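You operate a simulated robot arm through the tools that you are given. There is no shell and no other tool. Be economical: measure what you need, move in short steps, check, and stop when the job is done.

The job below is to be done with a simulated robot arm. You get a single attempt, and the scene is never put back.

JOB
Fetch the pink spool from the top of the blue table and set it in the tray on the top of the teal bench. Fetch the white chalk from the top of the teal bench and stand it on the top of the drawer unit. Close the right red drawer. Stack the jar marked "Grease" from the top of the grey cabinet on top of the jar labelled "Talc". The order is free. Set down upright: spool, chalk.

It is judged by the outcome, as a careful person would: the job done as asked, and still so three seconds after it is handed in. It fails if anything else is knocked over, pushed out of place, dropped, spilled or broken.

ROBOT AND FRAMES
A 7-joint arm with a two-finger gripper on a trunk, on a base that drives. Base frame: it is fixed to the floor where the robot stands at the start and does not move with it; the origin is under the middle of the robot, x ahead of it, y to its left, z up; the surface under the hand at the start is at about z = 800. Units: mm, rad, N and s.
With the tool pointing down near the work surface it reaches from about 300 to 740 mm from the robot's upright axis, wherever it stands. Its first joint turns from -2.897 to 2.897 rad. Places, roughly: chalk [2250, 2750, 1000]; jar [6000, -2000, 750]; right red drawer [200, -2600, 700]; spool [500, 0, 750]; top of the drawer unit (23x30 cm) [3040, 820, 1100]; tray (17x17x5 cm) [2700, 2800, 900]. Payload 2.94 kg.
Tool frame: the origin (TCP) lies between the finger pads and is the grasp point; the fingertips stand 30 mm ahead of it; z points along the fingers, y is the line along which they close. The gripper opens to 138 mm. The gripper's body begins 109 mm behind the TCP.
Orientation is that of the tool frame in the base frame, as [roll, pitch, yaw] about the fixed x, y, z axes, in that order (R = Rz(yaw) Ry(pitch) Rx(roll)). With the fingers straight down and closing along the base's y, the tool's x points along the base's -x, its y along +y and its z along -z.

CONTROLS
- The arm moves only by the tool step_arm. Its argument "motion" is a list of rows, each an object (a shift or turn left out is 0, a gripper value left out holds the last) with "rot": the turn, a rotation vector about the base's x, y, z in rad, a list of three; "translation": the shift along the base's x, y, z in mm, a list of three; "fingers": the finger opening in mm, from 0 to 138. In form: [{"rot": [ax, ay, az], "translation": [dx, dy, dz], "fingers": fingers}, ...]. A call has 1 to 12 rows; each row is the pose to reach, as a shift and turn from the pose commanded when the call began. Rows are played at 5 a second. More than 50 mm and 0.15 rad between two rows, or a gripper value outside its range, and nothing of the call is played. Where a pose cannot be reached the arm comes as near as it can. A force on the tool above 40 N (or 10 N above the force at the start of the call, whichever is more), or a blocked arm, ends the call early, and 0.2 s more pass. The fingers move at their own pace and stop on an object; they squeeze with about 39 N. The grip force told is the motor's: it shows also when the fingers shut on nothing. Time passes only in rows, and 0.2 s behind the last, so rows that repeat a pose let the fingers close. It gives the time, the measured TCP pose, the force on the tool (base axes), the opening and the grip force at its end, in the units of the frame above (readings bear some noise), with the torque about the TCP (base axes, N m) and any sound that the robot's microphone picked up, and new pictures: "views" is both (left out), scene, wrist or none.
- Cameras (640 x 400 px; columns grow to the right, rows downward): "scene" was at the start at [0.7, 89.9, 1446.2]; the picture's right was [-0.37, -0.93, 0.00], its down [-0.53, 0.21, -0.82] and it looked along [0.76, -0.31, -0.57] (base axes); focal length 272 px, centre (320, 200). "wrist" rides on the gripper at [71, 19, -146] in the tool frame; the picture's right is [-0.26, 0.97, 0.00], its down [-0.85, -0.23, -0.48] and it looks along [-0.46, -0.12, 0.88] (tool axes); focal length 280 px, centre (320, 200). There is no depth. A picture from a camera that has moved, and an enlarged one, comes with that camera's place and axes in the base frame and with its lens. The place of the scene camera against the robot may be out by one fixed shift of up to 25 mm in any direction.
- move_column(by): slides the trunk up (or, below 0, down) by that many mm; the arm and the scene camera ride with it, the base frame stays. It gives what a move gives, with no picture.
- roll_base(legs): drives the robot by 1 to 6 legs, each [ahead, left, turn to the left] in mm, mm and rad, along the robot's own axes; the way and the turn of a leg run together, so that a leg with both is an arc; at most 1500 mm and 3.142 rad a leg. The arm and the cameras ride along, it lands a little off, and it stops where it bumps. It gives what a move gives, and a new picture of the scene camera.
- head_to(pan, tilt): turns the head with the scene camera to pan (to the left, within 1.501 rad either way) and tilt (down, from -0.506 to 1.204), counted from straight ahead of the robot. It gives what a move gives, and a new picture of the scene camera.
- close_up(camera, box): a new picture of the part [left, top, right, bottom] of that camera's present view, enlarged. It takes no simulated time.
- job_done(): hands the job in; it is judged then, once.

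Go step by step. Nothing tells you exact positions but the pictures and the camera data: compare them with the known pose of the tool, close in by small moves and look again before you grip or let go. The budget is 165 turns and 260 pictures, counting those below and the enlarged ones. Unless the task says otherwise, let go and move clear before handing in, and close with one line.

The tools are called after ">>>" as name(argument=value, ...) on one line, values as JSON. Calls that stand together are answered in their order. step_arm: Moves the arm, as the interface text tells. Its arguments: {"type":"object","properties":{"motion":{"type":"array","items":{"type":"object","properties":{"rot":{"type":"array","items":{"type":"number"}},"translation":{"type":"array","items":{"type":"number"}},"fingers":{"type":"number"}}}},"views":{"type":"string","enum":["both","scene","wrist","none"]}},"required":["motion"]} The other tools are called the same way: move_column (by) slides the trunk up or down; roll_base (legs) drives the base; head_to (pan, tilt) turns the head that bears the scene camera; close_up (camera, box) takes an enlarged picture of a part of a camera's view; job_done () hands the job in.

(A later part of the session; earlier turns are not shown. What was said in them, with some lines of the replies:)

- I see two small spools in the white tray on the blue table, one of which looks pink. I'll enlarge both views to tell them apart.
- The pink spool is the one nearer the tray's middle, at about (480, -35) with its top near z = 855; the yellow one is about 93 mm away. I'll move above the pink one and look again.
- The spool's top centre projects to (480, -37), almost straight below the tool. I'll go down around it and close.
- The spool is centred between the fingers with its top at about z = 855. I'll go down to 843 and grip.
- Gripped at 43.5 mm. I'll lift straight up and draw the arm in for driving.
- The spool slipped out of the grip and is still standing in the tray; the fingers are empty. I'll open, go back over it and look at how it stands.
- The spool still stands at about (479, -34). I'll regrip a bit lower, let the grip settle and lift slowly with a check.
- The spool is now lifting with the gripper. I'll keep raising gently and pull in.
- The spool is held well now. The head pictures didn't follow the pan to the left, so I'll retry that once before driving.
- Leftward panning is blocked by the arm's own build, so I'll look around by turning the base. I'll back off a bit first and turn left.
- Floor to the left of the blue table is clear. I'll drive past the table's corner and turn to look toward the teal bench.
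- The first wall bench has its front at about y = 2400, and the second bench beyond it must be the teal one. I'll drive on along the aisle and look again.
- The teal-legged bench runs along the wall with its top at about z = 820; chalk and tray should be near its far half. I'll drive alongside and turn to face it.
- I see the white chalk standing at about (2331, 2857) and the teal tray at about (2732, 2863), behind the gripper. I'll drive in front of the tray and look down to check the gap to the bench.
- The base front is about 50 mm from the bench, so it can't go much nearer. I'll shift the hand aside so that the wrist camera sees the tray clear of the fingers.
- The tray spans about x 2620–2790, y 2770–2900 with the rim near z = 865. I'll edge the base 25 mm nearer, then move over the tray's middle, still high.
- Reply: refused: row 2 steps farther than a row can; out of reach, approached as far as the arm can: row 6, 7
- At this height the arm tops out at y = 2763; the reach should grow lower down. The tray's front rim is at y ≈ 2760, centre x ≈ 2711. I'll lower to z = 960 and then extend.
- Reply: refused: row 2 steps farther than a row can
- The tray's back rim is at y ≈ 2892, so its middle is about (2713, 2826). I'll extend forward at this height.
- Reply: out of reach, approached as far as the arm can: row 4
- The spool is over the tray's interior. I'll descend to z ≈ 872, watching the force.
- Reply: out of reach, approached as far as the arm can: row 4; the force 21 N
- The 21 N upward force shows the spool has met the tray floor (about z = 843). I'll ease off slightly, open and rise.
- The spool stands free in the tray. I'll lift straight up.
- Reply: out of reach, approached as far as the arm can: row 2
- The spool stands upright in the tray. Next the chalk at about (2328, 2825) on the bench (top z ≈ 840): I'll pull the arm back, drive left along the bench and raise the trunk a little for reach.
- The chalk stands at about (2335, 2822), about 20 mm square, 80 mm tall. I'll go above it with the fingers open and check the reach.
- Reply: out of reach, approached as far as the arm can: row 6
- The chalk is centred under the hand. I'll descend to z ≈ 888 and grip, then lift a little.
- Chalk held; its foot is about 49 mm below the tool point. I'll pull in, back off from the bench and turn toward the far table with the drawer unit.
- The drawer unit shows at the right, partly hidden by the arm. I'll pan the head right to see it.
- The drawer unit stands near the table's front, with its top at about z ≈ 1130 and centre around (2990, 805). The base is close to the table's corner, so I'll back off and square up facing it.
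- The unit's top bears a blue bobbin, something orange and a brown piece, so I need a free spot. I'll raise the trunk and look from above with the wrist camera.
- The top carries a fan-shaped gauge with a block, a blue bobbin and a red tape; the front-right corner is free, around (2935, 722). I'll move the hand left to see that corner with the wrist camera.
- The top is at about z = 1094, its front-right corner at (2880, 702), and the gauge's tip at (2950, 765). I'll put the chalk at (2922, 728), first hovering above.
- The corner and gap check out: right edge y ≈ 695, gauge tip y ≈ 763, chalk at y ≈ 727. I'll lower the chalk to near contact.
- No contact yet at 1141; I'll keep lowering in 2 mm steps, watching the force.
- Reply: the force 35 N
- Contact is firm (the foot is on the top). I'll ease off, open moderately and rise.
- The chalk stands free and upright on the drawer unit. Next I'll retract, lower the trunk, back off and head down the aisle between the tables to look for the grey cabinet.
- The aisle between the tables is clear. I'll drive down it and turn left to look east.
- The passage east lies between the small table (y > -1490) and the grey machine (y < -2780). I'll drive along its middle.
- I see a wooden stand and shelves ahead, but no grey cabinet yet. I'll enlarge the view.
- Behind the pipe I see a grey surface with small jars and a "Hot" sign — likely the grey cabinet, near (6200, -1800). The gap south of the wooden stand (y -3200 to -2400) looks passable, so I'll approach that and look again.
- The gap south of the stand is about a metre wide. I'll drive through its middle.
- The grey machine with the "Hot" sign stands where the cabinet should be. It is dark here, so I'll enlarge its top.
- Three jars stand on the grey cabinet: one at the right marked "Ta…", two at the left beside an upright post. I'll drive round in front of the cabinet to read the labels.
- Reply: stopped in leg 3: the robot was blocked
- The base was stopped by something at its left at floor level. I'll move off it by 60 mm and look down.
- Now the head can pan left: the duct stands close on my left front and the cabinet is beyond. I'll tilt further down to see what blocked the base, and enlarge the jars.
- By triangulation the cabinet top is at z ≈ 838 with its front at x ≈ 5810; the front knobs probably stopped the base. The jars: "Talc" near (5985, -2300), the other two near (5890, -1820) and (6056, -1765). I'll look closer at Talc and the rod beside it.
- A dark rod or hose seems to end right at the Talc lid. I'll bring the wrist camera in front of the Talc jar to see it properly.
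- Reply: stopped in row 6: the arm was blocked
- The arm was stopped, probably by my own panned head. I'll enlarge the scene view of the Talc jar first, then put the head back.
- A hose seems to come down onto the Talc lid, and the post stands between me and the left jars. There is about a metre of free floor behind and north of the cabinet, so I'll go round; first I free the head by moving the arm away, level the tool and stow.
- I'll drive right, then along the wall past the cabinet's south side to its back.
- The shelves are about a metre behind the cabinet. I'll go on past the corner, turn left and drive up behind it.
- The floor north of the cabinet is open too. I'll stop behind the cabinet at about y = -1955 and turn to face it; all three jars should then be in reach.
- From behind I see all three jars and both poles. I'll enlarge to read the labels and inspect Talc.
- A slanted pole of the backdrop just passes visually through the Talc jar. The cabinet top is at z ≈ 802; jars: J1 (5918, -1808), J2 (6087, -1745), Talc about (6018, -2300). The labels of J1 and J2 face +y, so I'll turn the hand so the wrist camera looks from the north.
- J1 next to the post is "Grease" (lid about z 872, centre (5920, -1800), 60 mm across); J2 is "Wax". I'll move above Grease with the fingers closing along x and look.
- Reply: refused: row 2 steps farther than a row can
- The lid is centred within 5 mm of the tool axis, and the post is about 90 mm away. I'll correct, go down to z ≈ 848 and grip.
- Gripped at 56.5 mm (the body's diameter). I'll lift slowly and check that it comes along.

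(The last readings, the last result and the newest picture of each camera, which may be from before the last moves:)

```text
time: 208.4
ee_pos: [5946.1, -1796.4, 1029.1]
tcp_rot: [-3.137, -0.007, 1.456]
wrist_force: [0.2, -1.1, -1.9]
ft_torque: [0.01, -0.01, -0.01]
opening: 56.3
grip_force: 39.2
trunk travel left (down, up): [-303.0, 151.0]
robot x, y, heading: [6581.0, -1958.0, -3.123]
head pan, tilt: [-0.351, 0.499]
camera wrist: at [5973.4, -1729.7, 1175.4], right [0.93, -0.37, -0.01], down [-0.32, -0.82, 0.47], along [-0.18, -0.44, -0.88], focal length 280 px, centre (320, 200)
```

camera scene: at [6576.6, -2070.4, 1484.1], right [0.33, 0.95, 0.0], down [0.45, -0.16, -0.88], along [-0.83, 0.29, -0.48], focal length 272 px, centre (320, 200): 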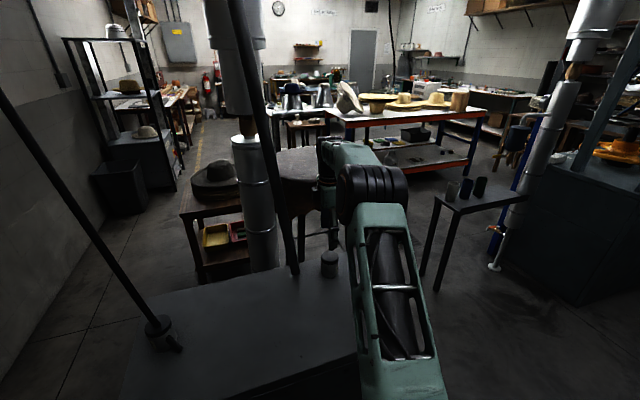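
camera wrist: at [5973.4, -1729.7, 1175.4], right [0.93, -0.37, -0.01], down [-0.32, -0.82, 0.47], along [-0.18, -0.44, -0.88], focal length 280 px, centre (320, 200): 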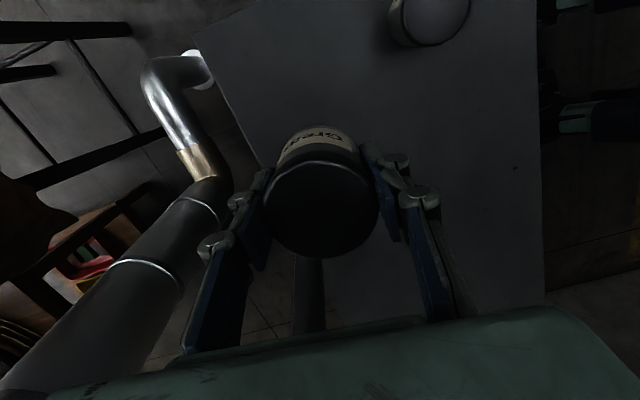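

The Grease jar is held. I'll carry it round behind the post to a spot beside Talc, where the wrist camera can see the Talc lid clear of the hand.

>>> step_arm(motion=[{"translation": [35, -20, 5]}, {"translation": [70, -45, 10]}, {"translation": [105, -70, 20]}, {"translation": [135, -100, 30]}, {"translation": [160, -135, 40]}, {"translation": [180, -175, 50]}, {"translation": [200, -215, 60]}, {"translation": [215, -255, 70]}, {"translation": [230, -295, 70]}, {"translation": [245, -335, 70]}, {"translation": [255, -375, 70]}, {"translation": [265, -415, 70]}], views="none")

>>> step_arm(motion=[{"translation": [7, -40, 0]}, {"translation": [14, -80, 0]}, {"translation": [19, -119, 0]}], views="both")

>>> close_up(camera="wrist", box=[90, 80, 250, 180])

```text
time: 211.0
ee_pos: [6209.3, -2209.0, 1099.9]
tcp_rot: [-3.138, -0.008, 1.459]
wrist_force: [-0.8, -0.1, -1.3]
ft_torque: [0.0, 0.01, -0.01]
opening: 56.3
grip_force: 38.9
trunk travel left (down, up): [-303.0, 151.0]
robot x, y, heading: [6582.6, -1955.3, -3.118]
head pan, tilt: [-0.351, 0.499]
```

```text
time: 211.8
ee_pos: [6228.4, -2329.0, 1098.2]
tcp_rot: [-3.138, -0.011, 1.457]
wrist_force: [-0.8, -0.5, -2.0]
ft_torque: [0.01, 0.03, 0.01]
opening: 56.5
grip_force: 38.7
trunk travel left (down, up): [-303.0, 151.0]
robot x, y, heading: [6581.6, -1956.8, -3.122]
head pan, tilt: [-0.351, 0.499]
camera scene: at [6576.7, -2071.0, 1484.0], right [0.33, 0.95, 0.0], down [0.45, -0.16, -0.88], along [-0.83, 0.29, -0.48], focal length 272 px, centre (320, 200)
camera wrist: at [6255.9, -2263.4, 1245.5], right [0.93, -0.37, -0.01], down [-0.32, -0.82, 0.47], along [-0.18, -0.43, -0.88], focal length 280 px, centre (320, 200)
```

scene: 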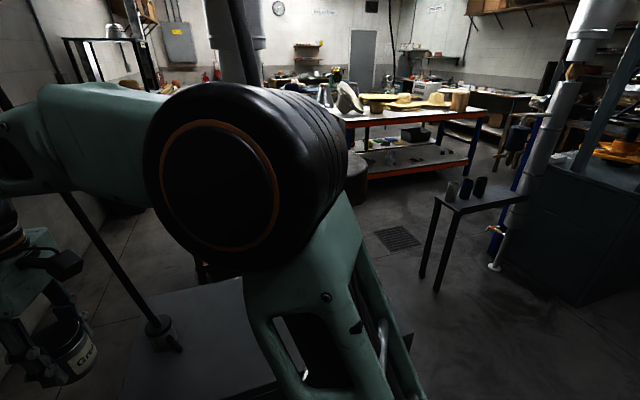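
wrist: 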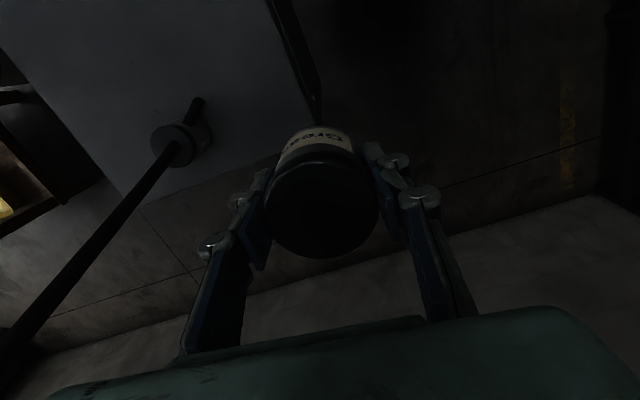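

```text
4.00 times, centred on (170, 130) of wrist
camera zoom: at [6255.9, -2263.4, 1245.5], right [0.93, -0.37, -0.01], down [-0.32, -0.82, 0.47], along [-0.18, -0.43, -0.88], focal length 1122 px, centre (920, 480)
```

zoom: 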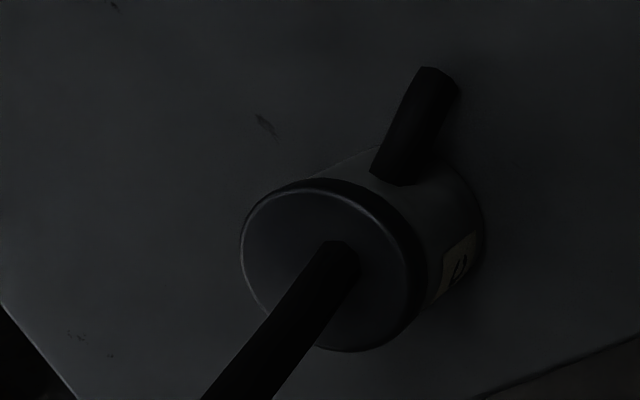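

The Talc lid centre comes to about (6020, -2295, 869) from several views. I'll move over it slowly at z ≈ 990, watching for any contact with the pole.

>>> step_arm(motion=[{"translation": [-30, 5, -25]}, {"translation": [-60, 10, -50]}, {"translation": [-90, 16, -75]}, {"translation": [-115, 21, -95]}, {"translation": [-140, 26, -108]}, {"translation": [-160, 30, -108]}, {"translation": [-180, 33, -108]}, {"translation": [-195, 35, -108]}, {"translation": [-208, 36, -108]}], views="both")

>>> close_up(camera="wrist", box=[200, 80, 440, 230])

```text
time: 213.8
ee_pos: [6021.1, -2291.9, 991.5]
tcp_rot: [-3.138, -0.008, 1.458]
wrist_force: [0.3, -0.1, -2.0]
ft_torque: [0.0, 0.0, 0.0]
opening: 56.5
grip_force: 39.2
trunk travel left (down, up): [-303.0, 151.0]
robot x, y, heading: [6577.4, -1952.9, -3.123]
head pan, tilt: [-0.351, 0.499]
camera scene: at [6576.5, -2070.6, 1484.0], right [0.33, 0.95, 0.0], down [0.45, -0.16, -0.88], along [-0.83, 0.29, -0.48], focal length 272 px, centre (320, 200)
camera wrist: at [6049.2, -2226.0, 1137.3], right [0.93, -0.37, -0.01], down [-0.32, -0.82, 0.47], along [-0.18, -0.43, -0.88], focal length 280 px, centre (320, 200)
```

scene: 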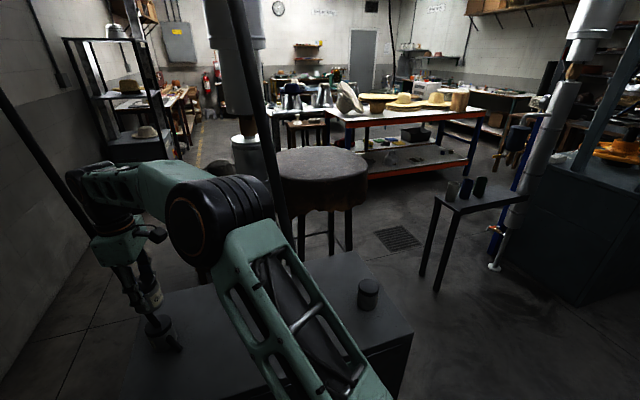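
wrist: 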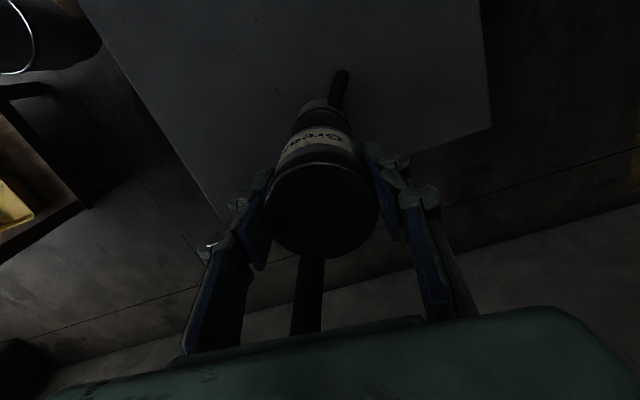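

```text
2.67 times, centred on (320, 155) of wrist
camera zoom: at [6049.2, -2226.0, 1137.3], right [0.93, -0.37, -0.01], down [-0.32, -0.82, 0.47], along [-0.18, -0.43, -0.88], focal length 748 px, centre (320, 320)
```

zoom: 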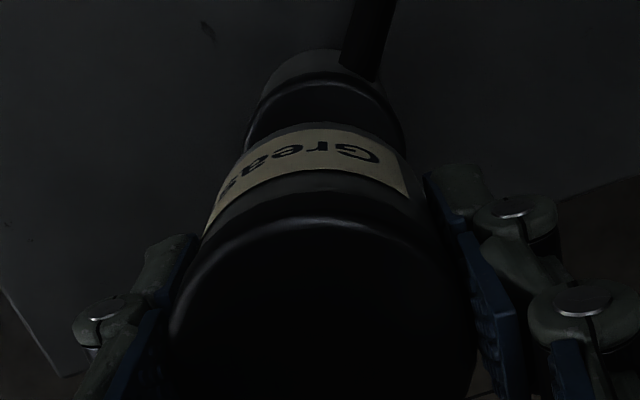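

The Talc lid projects where expected, within 1–2 mm, and there is no contact with the pole. I'll lower toward the lid.

>>> step_arm(motion=[{"translation": [-1, 0, -25]}, {"translation": [-1, 0, -45]}, {"translation": [-1, 0, -58]}, {"translation": [-1, 0, -64]}], views="none")

>>> step_arm(motion=[{"translation": [0, 0, -2]}, {"translation": [0, 0, -4]}, {"translation": [0, 0, -5]}], views="wrist")

>>> close_up(camera="wrist", box=[200, 80, 440, 230])

```text
time: 214.8
ee_pos: [6021.4, -2293.8, 926.7]
tcp_rot: [-3.138, -0.007, 1.456]
wrist_force: [0.9, -0.1, -2.1]
ft_torque: [0.01, -0.02, 0.01]
opening: 56.5
grip_force: 38.8
trunk travel left (down, up): [-303.0, 151.0]
robot x, y, heading: [6577.6, -1954.0, -3.123]
head pan, tilt: [-0.351, 0.499]
```

```text
time: 215.6
ee_pos: [6020.3, -2293.6, 924.5]
tcp_rot: [-3.136, -0.006, 1.457]
wrist_force: [0.3, 0.5, 2.8]
ft_torque: [0.02, -0.14, -0.01]
opening: 56.5
grip_force: 39.2
trunk travel left (down, up): [-303.0, 151.0]
robot x, y, heading: [6585.1, -1953.6, -3.124]
head pan, tilt: [-0.351, 0.499]
camera wrist: at [6048.4, -2226.6, 1069.5], right [0.93, -0.37, -0.01], down [-0.32, -0.82, 0.47], along [-0.18, -0.44, -0.88], focal length 280 px, centre (320, 200)
```

wrist: 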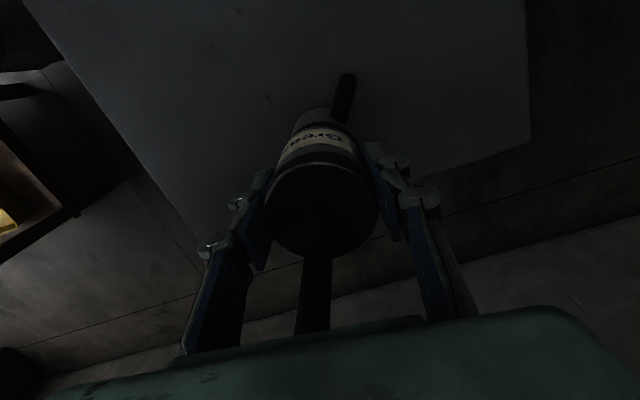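

```text
2.67 times, centred on (320, 155) of wrist
camera zoom: at [6048.4, -2226.6, 1069.5], right [0.93, -0.37, -0.01], down [-0.32, -0.82, 0.47], along [-0.18, -0.44, -0.88], focal length 748 px, centre (320, 320)
```

zoom: 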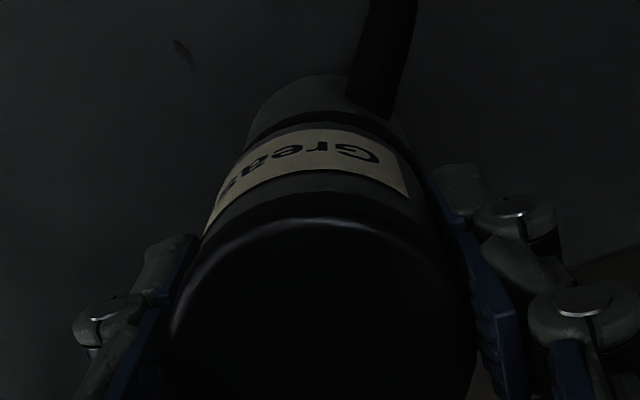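

The force changed by about +5 N at z = 924: contact with the lid. I'll press 2 mm more to confirm.

>>> step_arm(motion=[{"translation": [0, 0, -1]}, {"translation": [0, 0, -2]}], views="none")

```text
time: 216.2
ee_pos: [6021.2, -2292.0, 923.4]
tcp_rot: [-3.133, -0.003, 1.458]
wrist_force: [-1.2, 0.7, 14.7]
ft_torque: [0.08, -0.4, 0.01]
opening: 56.5
grip_force: 38.6
trunk travel left (down, up): [-303.0, 151.0]
robot x, y, heading: [6581.7, -1957.2, -3.124]
head pan, tilt: [-0.351, 0.499]
```

Contact is firm. I'll ease back 1.5 mm and open the fingers gently, then rise straight up.

>>> step_arm(motion=[{"translation": [0, 0, 1.5]}, {"translation": [0, 0, 1.5], "fingers": 60}, {"translation": [0, 0, 1.5], "fingers": 68}, {"translation": [0, 0, 1.5], "fingers": 84}, {"translation": [0, 0, 1.5]}], views="wrist")

>>> step_arm(motion=[{"translation": [0, 0, 15]}, {"translation": [0, 0, 40]}, {"translation": [0, 0, 75]}, {"translation": [0, 0, 115]}, {"translation": [15, 15, 150]}], views="both")

>>> close_up(camera="wrist", box=[220, 80, 460, 230])

```text
time: 217.4
ee_pos: [6020.4, -2292.9, 922.3]
tcp_rot: [-3.137, -0.007, 1.458]
wrist_force: [-0.5, -0.1, 0.0]
ft_torque: [0.01, -0.01, 0.04]
opening: 84.3
grip_force: 0.0
trunk travel left (down, up): [-303.0, 151.0]
robot x, y, heading: [6589.0, -1953.0, -3.122]
head pan, tilt: [-0.351, 0.499]
camera wrist: at [6048.1, -2226.4, 1068.5], right [0.93, -0.37, -0.01], down [-0.32, -0.82, 0.47], along [-0.18, -0.44, -0.88], focal length 280 px, centre (320, 200)
```

wrist: 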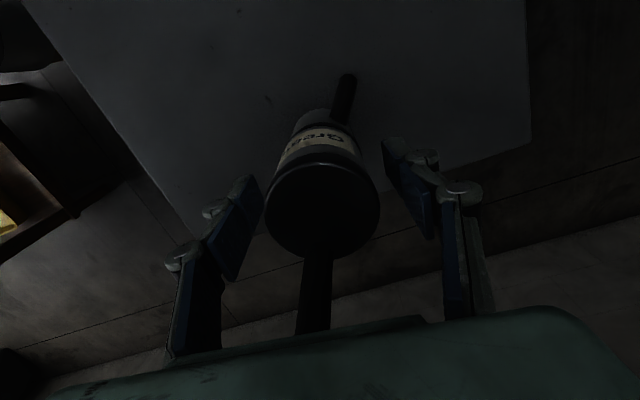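

```text
time: 218.6
ee_pos: [6032.8, -2276.6, 1072.0]
tcp_rot: [-3.138, -0.006, 1.458]
wrist_force: [-0.8, 0.1, 0.0]
ft_torque: [0.02, 0.0, 0.03]
opening: 84.3
grip_force: 0.1
trunk travel left (down, up): [-303.0, 151.0]
robot x, y, heading: [6582.7, -1955.8, -3.12]
head pan, tilt: [-0.351, 0.499]
camera scene: at [6577.2, -2070.2, 1484.0], right [0.33, 0.95, 0.0], down [0.45, -0.16, -0.88], along [-0.83, 0.29, -0.48], focal length 272 px, centre (320, 200)
camera wrist: at [6061.2, -2210.4, 1218.6], right [0.93, -0.37, -0.01], down [-0.32, -0.82, 0.47], along [-0.18, -0.44, -0.88], focal length 280 px, centre (320, 200)
```

scene: 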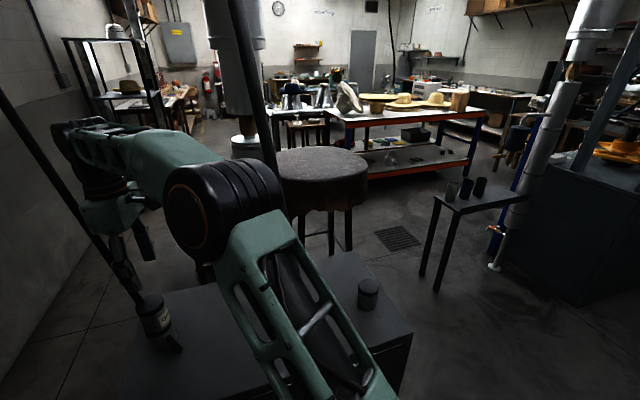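
wrist: 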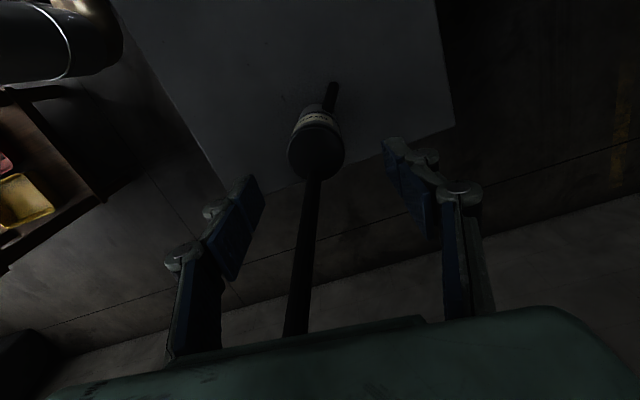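

```text
2.67 times, centred on (340, 155) of wrist
camera zoom: at [6061.2, -2210.4, 1218.6], right [0.93, -0.37, -0.01], down [-0.32, -0.82, 0.47], along [-0.18, -0.44, -0.88], focal length 748 px, centre (267, 320)
```

zoom: 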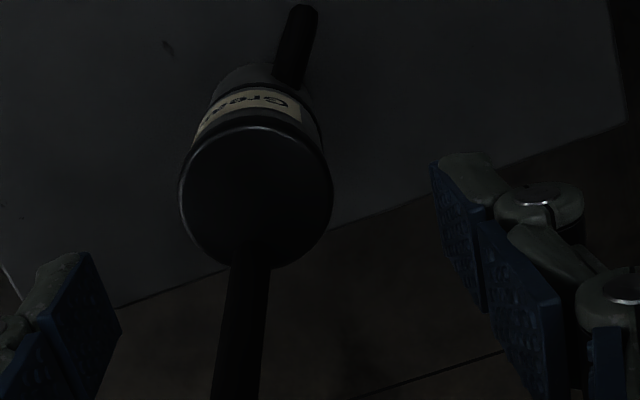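

The Grease jar stands on Talc. I'll draw the arm back, turning the hand to its stowed pose.

>>> step_arm(motion=[{"translation": [25, 10, 35]}, {"translation": [55, 20, 65], "rot": [0, 0, -0.1]}, {"translation": [90, 35, 90], "rot": [0, 0, -0.24]}, {"translation": [120, 60, 110], "rot": [0, 0, -0.38]}, {"translation": [145, 95, 115], "rot": [0, 0, -0.52]}, {"translation": [165, 130, 115], "rot": [0, 0, -0.66]}, {"translation": [180, 165, 115], "rot": [0, 0, -0.8]}, {"translation": [188, 200, 115], "rot": [0, 0, -0.94]}, {"translation": [190, 235, 115], "rot": [0, 0, -1.08]}, {"translation": [190, 270, 115], "rot": [0, 0, -1.22]}, {"translation": [190, 300, 115], "rot": [0, 0, -1.36]}, {"translation": [190, 320, 115], "rot": [0, 0, -1.5]}], views="both")

>>> close_up(camera="scene", box=[60, 240, 220, 380])

```text
time: 221.2
ee_pos: [6224.0, -1955.8, 1183.9]
tcp_rot: [-3.137, -0.012, -0.044]
wrist_force: [-0.2, -0.6, 0.4]
ft_torque: [0.04, 0.02, -0.05]
opening: 84.4
grip_force: 0.1
trunk travel left (down, up): [-303.0, 151.0]
robot x, y, heading: [6582.6, -1952.2, -3.123]
head pan, tilt: [-0.351, 0.499]
camera scene: at [6577.4, -2067.7, 1485.7], right [0.35, 0.94, 0.0], down [0.43, -0.16, -0.89], along [-0.83, 0.31, -0.46], focal length 272 px, centre (320, 200)
camera wrist: at [6291.8, -1979.8, 1330.9], right [-0.3, -0.95, -0.01], down [-0.84, 0.27, 0.47], along [-0.44, 0.15, -0.88], focal length 280 px, centre (320, 200)
```

scene: 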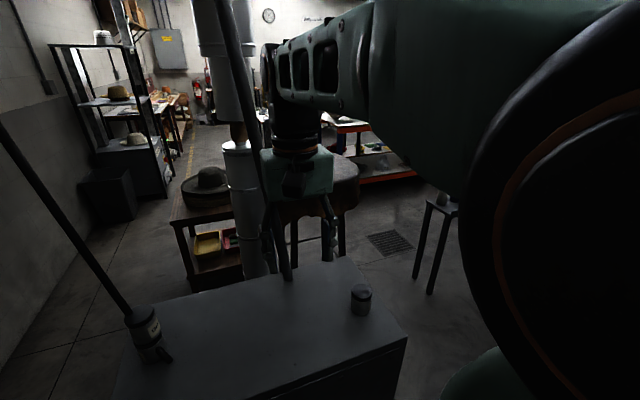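
wrist: 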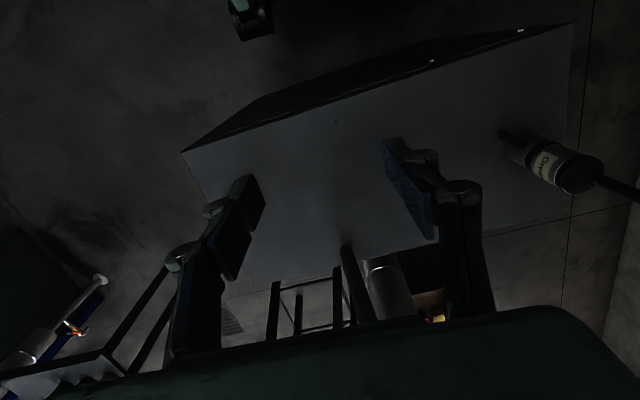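

```text
2.86 times, centred on (140, 310) of scene
camera zoom: at [6577.4, -2067.7, 1485.7], right [0.35, 0.94, 0.0], down [0.43, -0.16, -0.89], along [-0.83, 0.31, -0.46], focal length 776 px, centre (834, -114)
```

zoom: 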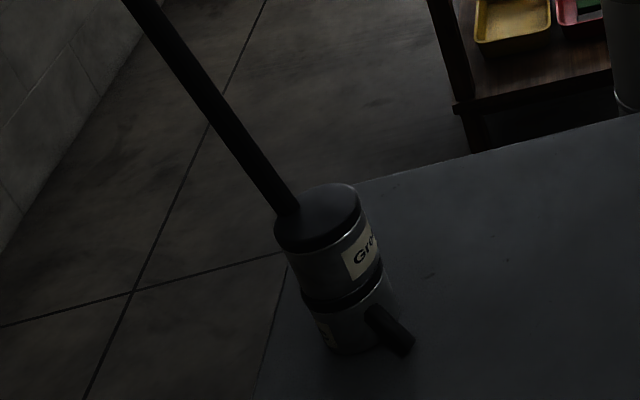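

Both jars stand squarely stacked. Now the drawer: I'll drive back along the south wall.

>>> roll_base(legs=[[0, 845, 0], [0, 0, -0.019], [1300, 0, 0]])

```text
time: 235.4
ee_pos: [4955.4, -2777.2, 1185.6]
tcp_rot: [-3.137, -0.009, -0.071]
wrist_force: [0.8, 0.2, 0.0]
ft_torque: [0.01, 0.03, -0.02]
opening: 84.2
grip_force: 0.0
trunk travel left (down, up): [-303.0, 151.0]
robot x, y, heading: [5313.6, -2786.3, 3.131]
head pan, tilt: [-0.351, 0.499]
camera scene: at [5306.4, -2896.5, 1485.3], right [0.4, 0.91, 0.0], down [0.43, -0.19, -0.88], along [-0.81, 0.36, -0.47], focal length 272 px, centre (320, 200)
```

scene: 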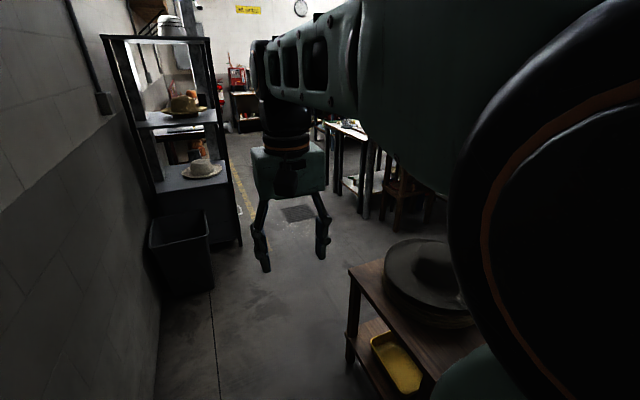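

The way back is as I came: past the stand, then north-west to the middle of the corridor.

>>> roll_base(legs=[[1150, 0, 0], [1015, -650, 0], [1350, -60, 0]])

```text
time: 253.2
ee_pos: [1480.8, -1939.6, 1184.9]
tcp_rot: [-3.135, -0.008, -0.123]
wrist_force: [-0.3, 0.2, 0.4]
ft_torque: [0.0, 0.01, 0.02]
opening: 83.9
grip_force: 0.0
trunk travel left (down, up): [-303.0, 151.0]
robot x, y, heading: [1835.5, -1968.1, 3.082]
head pan, tilt: [-0.351, 0.499]
camera scene: at [1824.7, -2077.2, 1485.2], right [0.45, 0.89, 0.0], down [0.42, -0.21, -0.88], along [-0.79, 0.4, -0.47], focal length 272 px, centre (320, 200)
```

scene: 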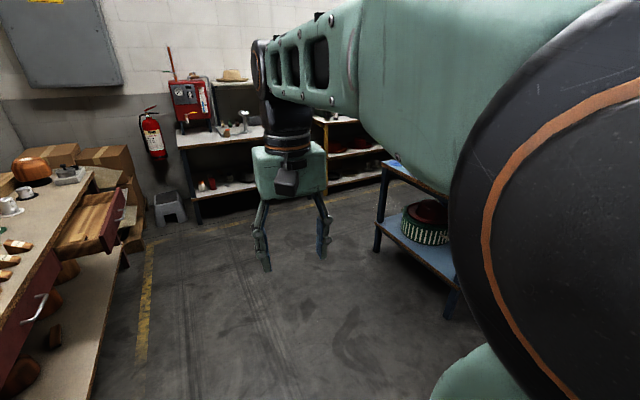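

The right red drawer (the farther one, pulled out) is at about x 10–455 with its front near y = -2470. I'll drive in front of it and turn to face it.

>>> roll_base(legs=[[1400, 75, 0], [185, 10, 0], [0, 0, 1.63]])

>>> head_to(pan=-0.351, tilt=0.65)

```text
time: 265.3
ee_pos: [263.5, -2304.9, 1184.9]
tcp_rot: [-3.135, -0.012, 1.519]
wrist_force: [-0.6, -0.6, 0.6]
ft_torque: [0.01, 0.01, 0.02]
opening: 83.9
grip_force: 0.0
trunk travel left (down, up): [-303.0, 151.0]
robot x, y, heading: [263.8, -1947.5, -1.561]
head pan, tilt: [-0.351, 0.499]
camera scene: at [362.3, -1963.2, 1485.2], right [-0.92, 0.38, 0.0], down [0.18, 0.43, -0.88], along [-0.34, -0.82, -0.47], focal length 272 px, centre (320, 200)
```

scene: 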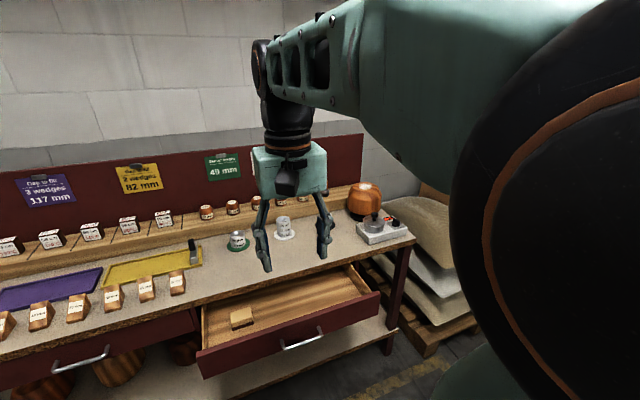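

```text
time: 266.0
ee_pos: [263.1, -2305.7, 1184.1]
tcp_rot: [-3.136, -0.012, 1.52]
wrist_force: [-0.3, 0.6, -0.2]
ft_torque: [0.0, -0.01, 0.0]
opening: 84.1
grip_force: 0.0
trunk travel left (down, up): [-303.0, 151.0]
robot x, y, heading: [263.4, -1948.6, -1.558]
head pan, tilt: [-0.351, 0.649]
camera scene: at [362.8, -1962.4, 1481.3], right [-0.93, 0.38, 0.0], down [0.19, 0.47, -0.86], along [-0.33, -0.8, -0.51], focal length 272 px, centre (320, 200)
```

scene: 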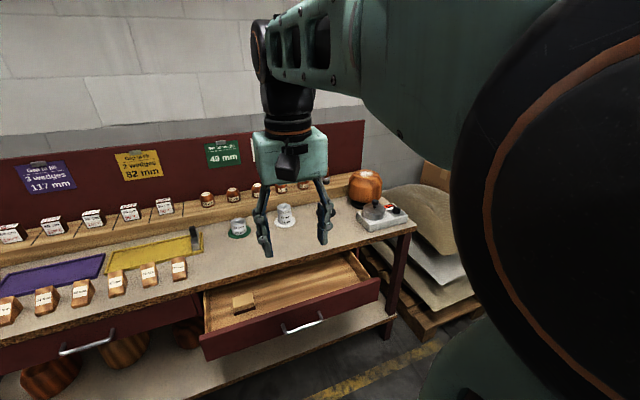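

The right red drawer is open by about 150 mm; its handle is near (199, -2500, 690). I'll close the fingers, lower the trunk, and bring the hand down in front of the handle.

>>> move_column(by=-180)

>>> step_arm(motion=[{"translation": [-15, 0, -30], "fingers": 0}, {"translation": [-30, 0, -65]}, {"translation": [-45, 0, -105]}, {"translation": [-60, 0, -145]}], views="both")

```text
time: 268.0
ee_pos: [262.8, -2306.1, 1005.0]
tcp_rot: [-3.136, -0.011, 1.52]
wrist_force: [0.0, 0.0, 0.2]
ft_torque: [-0.02, -0.01, -0.03]
opening: 83.7
grip_force: 0.0
trunk travel left (down, up): [-123.0, 331.0]
robot x, y, heading: [264.0, -1944.8, -1.56]
head pan, tilt: [-0.351, 0.649]
```

```text
time: 269.0
ee_pos: [200.7, -2304.6, 859.7]
tcp_rot: [-3.138, -0.009, 1.52]
wrist_force: [0.2, 0.7, 1.1]
ft_torque: [-0.01, -0.01, 0.0]
opening: 0.0
grip_force: 28.4
trunk travel left (down, up): [-123.0, 331.0]
robot x, y, heading: [265.2, -1950.6, -1.563]
head pan, tilt: [-0.351, 0.649]
camera scene: at [368.1, -1960.6, 1290.7], right [-0.94, 0.33, 0.0], down [0.2, 0.57, -0.8], along [-0.27, -0.75, -0.6], focal length 272 px, centre (320, 200)
camera wrist: at [225.3, -2236.0, 1005.6], right [0.95, -0.31, -0.01], down [-0.27, -0.84, 0.47], along [-0.15, -0.45, -0.88], focal length 280 px, centre (320, 200)
```

scene: 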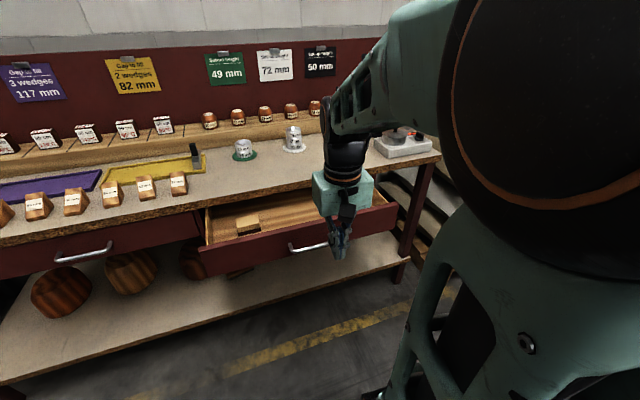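
wrist: 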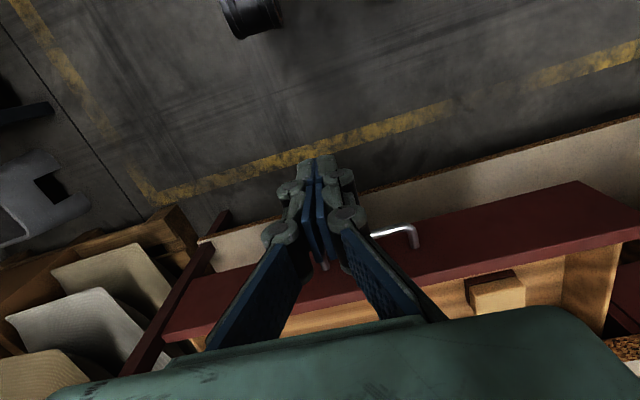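

The panel's front face is at y ≈ -2510 (z 650–778), the handle bar centred near (218, -2475, 722). I'll lower the closed fingers to that height in front of the handle.

>>> step_arm(motion=[{"translation": [6, -25, -35]}, {"translation": [12, -45, -70]}, {"translation": [17, -65, -105]}, {"translation": [17, -85, -140]}], views="both")

>>> close_up(camera="scene", box=[190, 170, 430, 320])

```text
time: 270.0
ee_pos: [219.3, -2389.8, 719.5]
tcp_rot: [-3.137, -0.01, 1.521]
wrist_force: [-0.4, 0.1, 0.3]
ft_torque: [0.0, -0.01, 0.04]
opening: 0.1
grip_force: 28.7
trunk travel left (down, up): [-123.0, 331.0]
robot x, y, heading: [264.6, -1950.4, -1.56]
head pan, tilt: [-0.351, 0.649]
camera scene: at [368.0, -1960.4, 1290.7], right [-0.94, 0.33, 0.0], down [0.2, 0.57, -0.8], along [-0.27, -0.75, -0.6], focal length 272 px, centre (320, 200)
camera wrist: at [243.2, -2321.5, 864.8], right [0.95, -0.31, -0.01], down [-0.27, -0.84, 0.47], along [-0.15, -0.44, -0.88], focal length 280 px, centre (320, 200)
```

scene: 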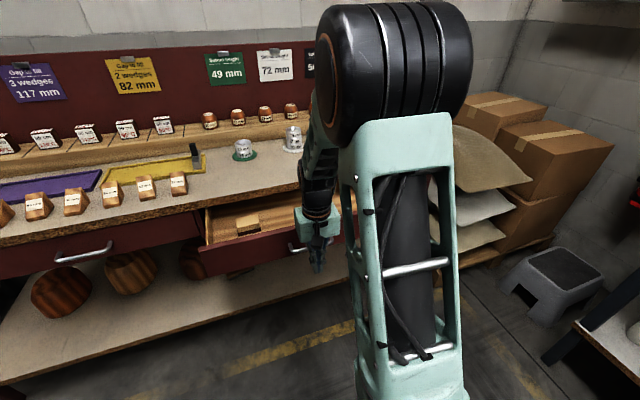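
wrist: 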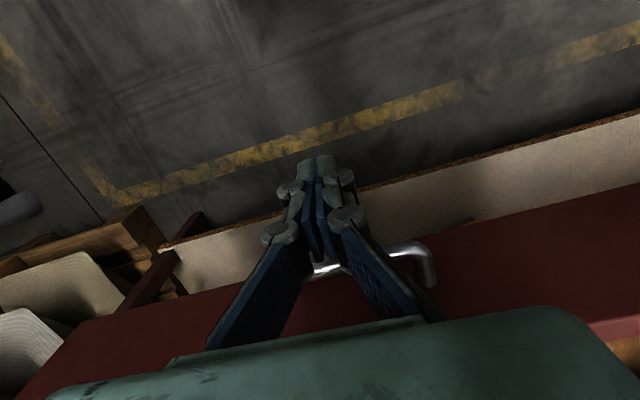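

```text
2.67 times, centred on (310, 245) of scene
camera zoom: at [368.0, -1960.4, 1290.7], right [-0.94, 0.33, 0.0], down [0.2, 0.57, -0.8], along [-0.27, -0.75, -0.6], focal length 724 px, centre (347, 80)
```

zoom: 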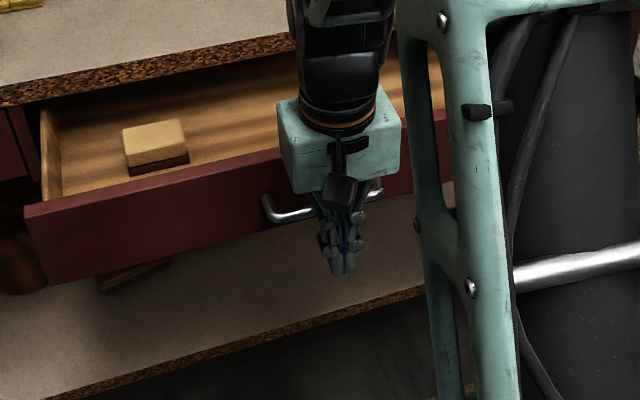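

The fingers are in front of the handle's centre. I'll lower 14 mm more and push slowly toward -y.

>>> step_arm(motion=[{"translation": [0, 0, -14]}, {"translation": [0, -20, -14]}, {"translation": [0, -40, -14]}, {"translation": [0, -55, -14]}, {"translation": [0, -68, -14]}, {"translation": [0, -80, -14]}, {"translation": [0, -92, -14]}, {"translation": [0, -104, -14]}, {"translation": [0, -116, -14]}, {"translation": [0, -128, -14]}], views="both")

```text
time: 272.2
ee_pos: [220.1, -2518.0, 705.4]
tcp_rot: [-3.135, -0.01, 1.521]
wrist_force: [-0.2, -0.5, 0.5]
ft_torque: [-0.02, 0.01, 0.0]
opening: 0.0
grip_force: 27.7
trunk travel left (down, up): [-123.0, 331.0]
robot x, y, heading: [261.1, -1950.1, -1.558]
head pan, tilt: [-0.351, 0.649]
camera scene: at [368.0, -1960.6, 1290.7], right [-0.94, 0.33, 0.0], down [0.2, 0.57, -0.8], along [-0.27, -0.75, -0.6], focal length 272 px, centre (320, 200)
camera wrist: at [243.6, -2450.1, 852.3], right [0.95, -0.31, -0.01], down [-0.27, -0.84, 0.47], along [-0.15, -0.44, -0.88], focal length 280 px, centre (320, 200)
```

scene: 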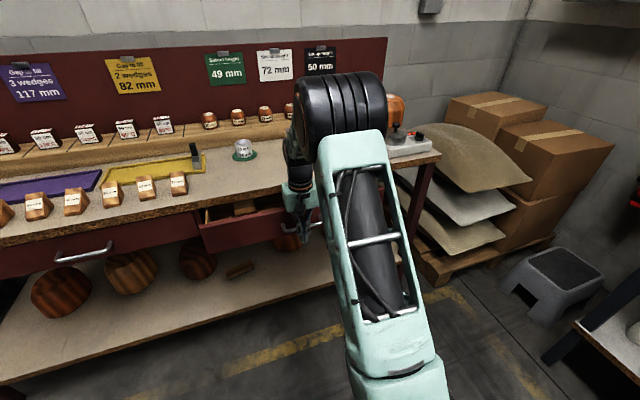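
wrist: 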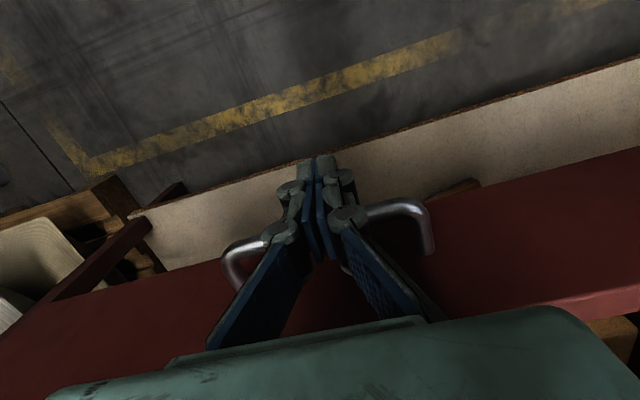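

The drawer is sliding in. I'll continue pushing slowly until it stops.

>>> step_arm(motion=[{"translation": [0, -12, 0]}, {"translation": [0, -24, 0]}, {"translation": [0, -36, 0]}, {"translation": [0, -48, 0]}, {"translation": [0, -58, 0]}, {"translation": [0, -68, 0]}], views="both")

>>> close_up(camera="scene", box=[150, 130, 390, 280])

```text
time: 273.6
ee_pos: [220.8, -2586.7, 706.6]
tcp_rot: [-3.135, -0.008, 1.52]
wrist_force: [0.1, -0.7, 0.4]
ft_torque: [0.01, 0.01, 0.03]
opening: 0.0
grip_force: 28.2
trunk travel left (down, up): [-123.0, 331.0]
robot x, y, heading: [265.1, -1948.8, -1.567]
head pan, tilt: [-0.351, 0.649]
camera scene: at [368.0, -1960.6, 1290.7], right [-0.94, 0.33, 0.0], down [0.2, 0.57, -0.8], along [-0.27, -0.75, -0.6], focal length 272 px, centre (320, 200)
camera wrist: at [244.4, -2519.1, 852.6], right [0.95, -0.31, -0.01], down [-0.27, -0.84, 0.47], along [-0.15, -0.44, -0.88], focal length 280 px, centre (320, 200)
```

scene: 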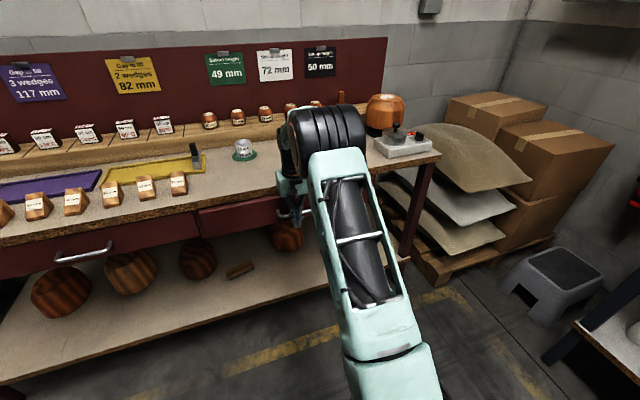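
wrist: 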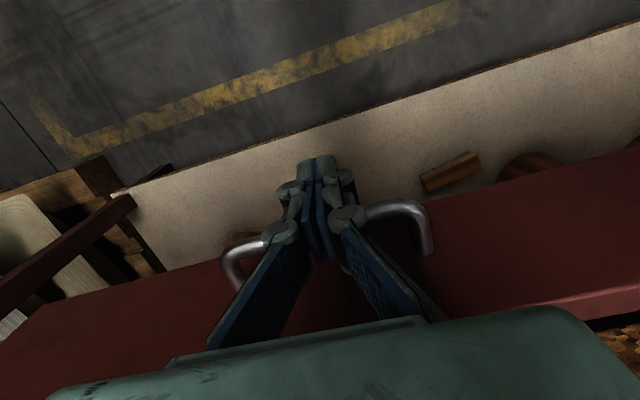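

```text
2.67 times, centred on (270, 205) of scene
camera zoom: at [368.0, -1960.6, 1290.7], right [-0.94, 0.33, 0.0], down [0.2, 0.57, -0.8], along [-0.27, -0.75, -0.6], focal length 724 px, centre (453, 187)
```

zoom: 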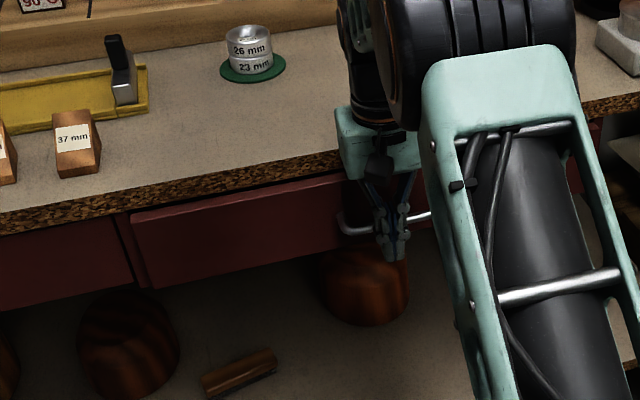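

Nearly shut; I'll push on in small steps until it meets its stop.

>>> step_arm(motion=[{"translation": [0, -6, 0]}, {"translation": [0, -12, 0]}, {"translation": [0, -18, 0]}, {"translation": [0, -24, 0]}, {"translation": [0, -30, 0]}], views="both")

>>> close_up(camera="scene", box=[150, 130, 390, 280])

```text
time: 274.8
ee_pos: [221.5, -2610.5, 707.3]
tcp_rot: [-3.137, -0.021, 1.521]
wrist_force: [2.6, 36.4, 7.0]
ft_torque: [-0.34, 0.01, 0.3]
opening: 6.0
grip_force: 28.0
trunk travel left (down, up): [-123.0, 331.0]
robot x, y, heading: [263.5, -1948.4, -1.558]
head pan, tilt: [-0.351, 0.649]
camera scene: at [368.2, -1956.9, 1290.8], right [-0.94, 0.33, 0.0], down [0.2, 0.57, -0.8], along [-0.27, -0.75, -0.6], focal length 272 px, centre (320, 200)
camera wrist: at [244.0, -2544.5, 853.8], right [0.95, -0.31, -0.01], down [-0.27, -0.85, 0.46], along [-0.15, -0.43, -0.89], focal length 280 px, centre (320, 200)
```

scene: 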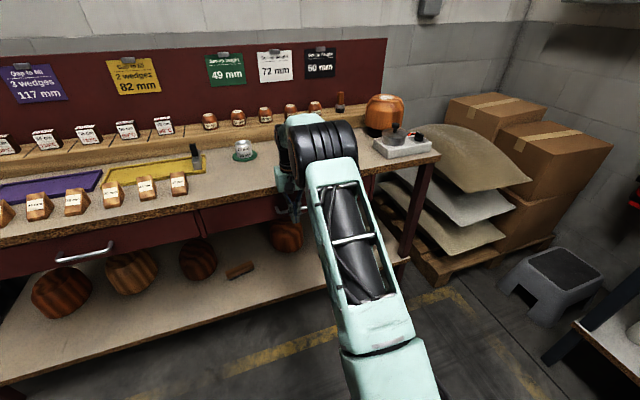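
wrist: 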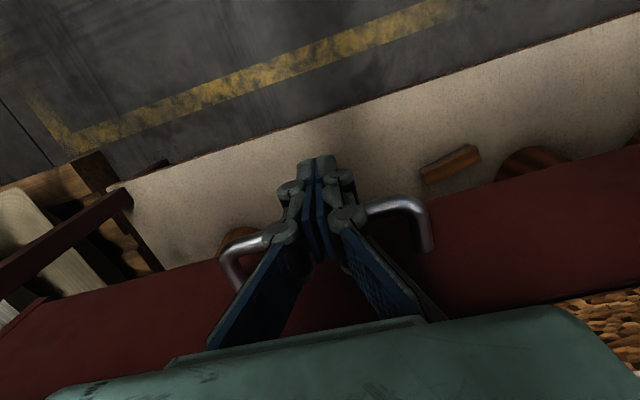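

```text
2.67 times, centred on (270, 205) of scene
camera zoom: at [368.2, -1956.9, 1290.8], right [-0.94, 0.33, 0.0], down [0.2, 0.57, -0.8], along [-0.27, -0.75, -0.6], focal length 724 px, centre (453, 187)
```

zoom: 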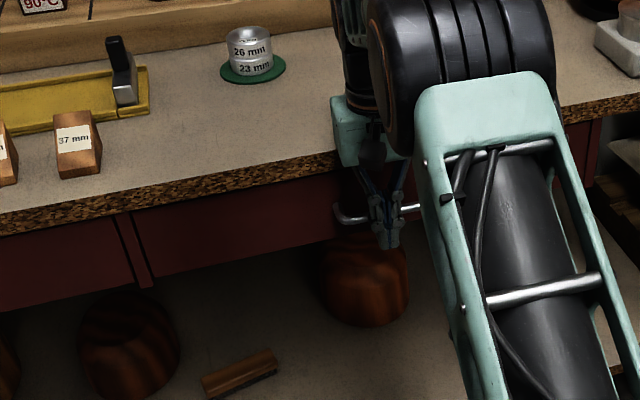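

The push force rose to 36 N at the handle's height and the panel is flush with its neighbour: the drawer is shut. I'll back the hand off.

>>> step_arm(motion=[{"translation": [0, 15, 0]}, {"translation": [0, 45, 0]}, {"translation": [0, 85, 5]}, {"translation": [0, 130, 20]}, {"translation": [0, 175, 40]}, {"translation": [0, 215, 65]}, {"translation": [0, 245, 100]}, {"translation": [0, 265, 140]}], views="scene")

>>> close_up(camera="scene", box=[150, 130, 430, 305])

```text
time: 276.6
ee_pos: [218.6, -2351.1, 845.6]
tcp_rot: [-3.135, -0.012, 1.521]
wrist_force: [-0.2, 0.3, 0.2]
ft_torque: [0.05, -0.03, -0.01]
opening: 0.1
grip_force: 28.3
trunk travel left (down, up): [-123.0, 331.0]
robot x, y, heading: [263.1, -1947.5, -1.557]
head pan, tilt: [-0.351, 0.649]
camera scene: at [368.0, -1960.9, 1290.6], right [-0.94, 0.33, 0.0], down [0.2, 0.57, -0.8], along [-0.27, -0.75, -0.6], focal length 272 px, centre (320, 200)
```

scene: 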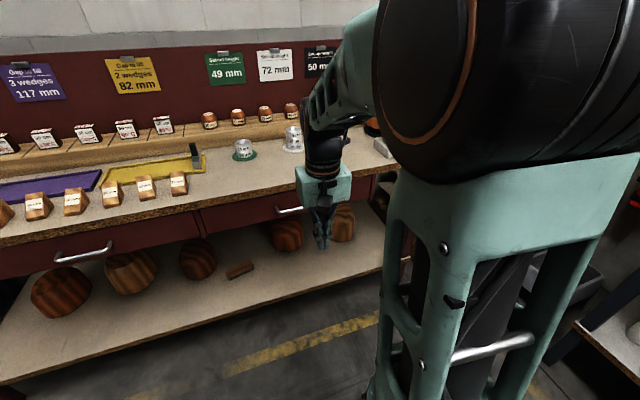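

```text
2.29 times, centred on (290, 218) of scene
camera zoom: at [368.0, -1960.9, 1290.6], right [-0.94, 0.33, 0.0], down [0.2, 0.57, -0.8], along [-0.27, -0.75, -0.6], focal length 621 px, centre (389, 160)
```

zoom: 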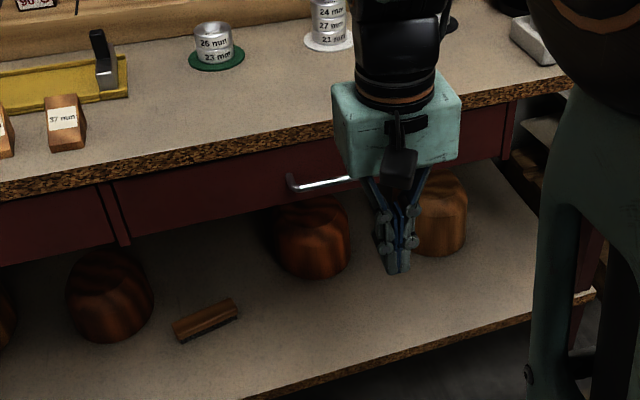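

The drawer is shut with nothing disturbed, and the hand is clear. The spool, the chalk and the stacked jars were each checked after release, so I'm handing in.

>>> job_done()

```text
The job is handed in.
```

All four parts are done: the pink spool is in the teal tray, the white chalk stands on the drawer unit, Grease is stacked on Talc, and the right red drawer is shut. The spool slipped from the first grip but stayed upright in its tray. The base also bumped something low in front of the grey cabinet, and nothing I could see moved.
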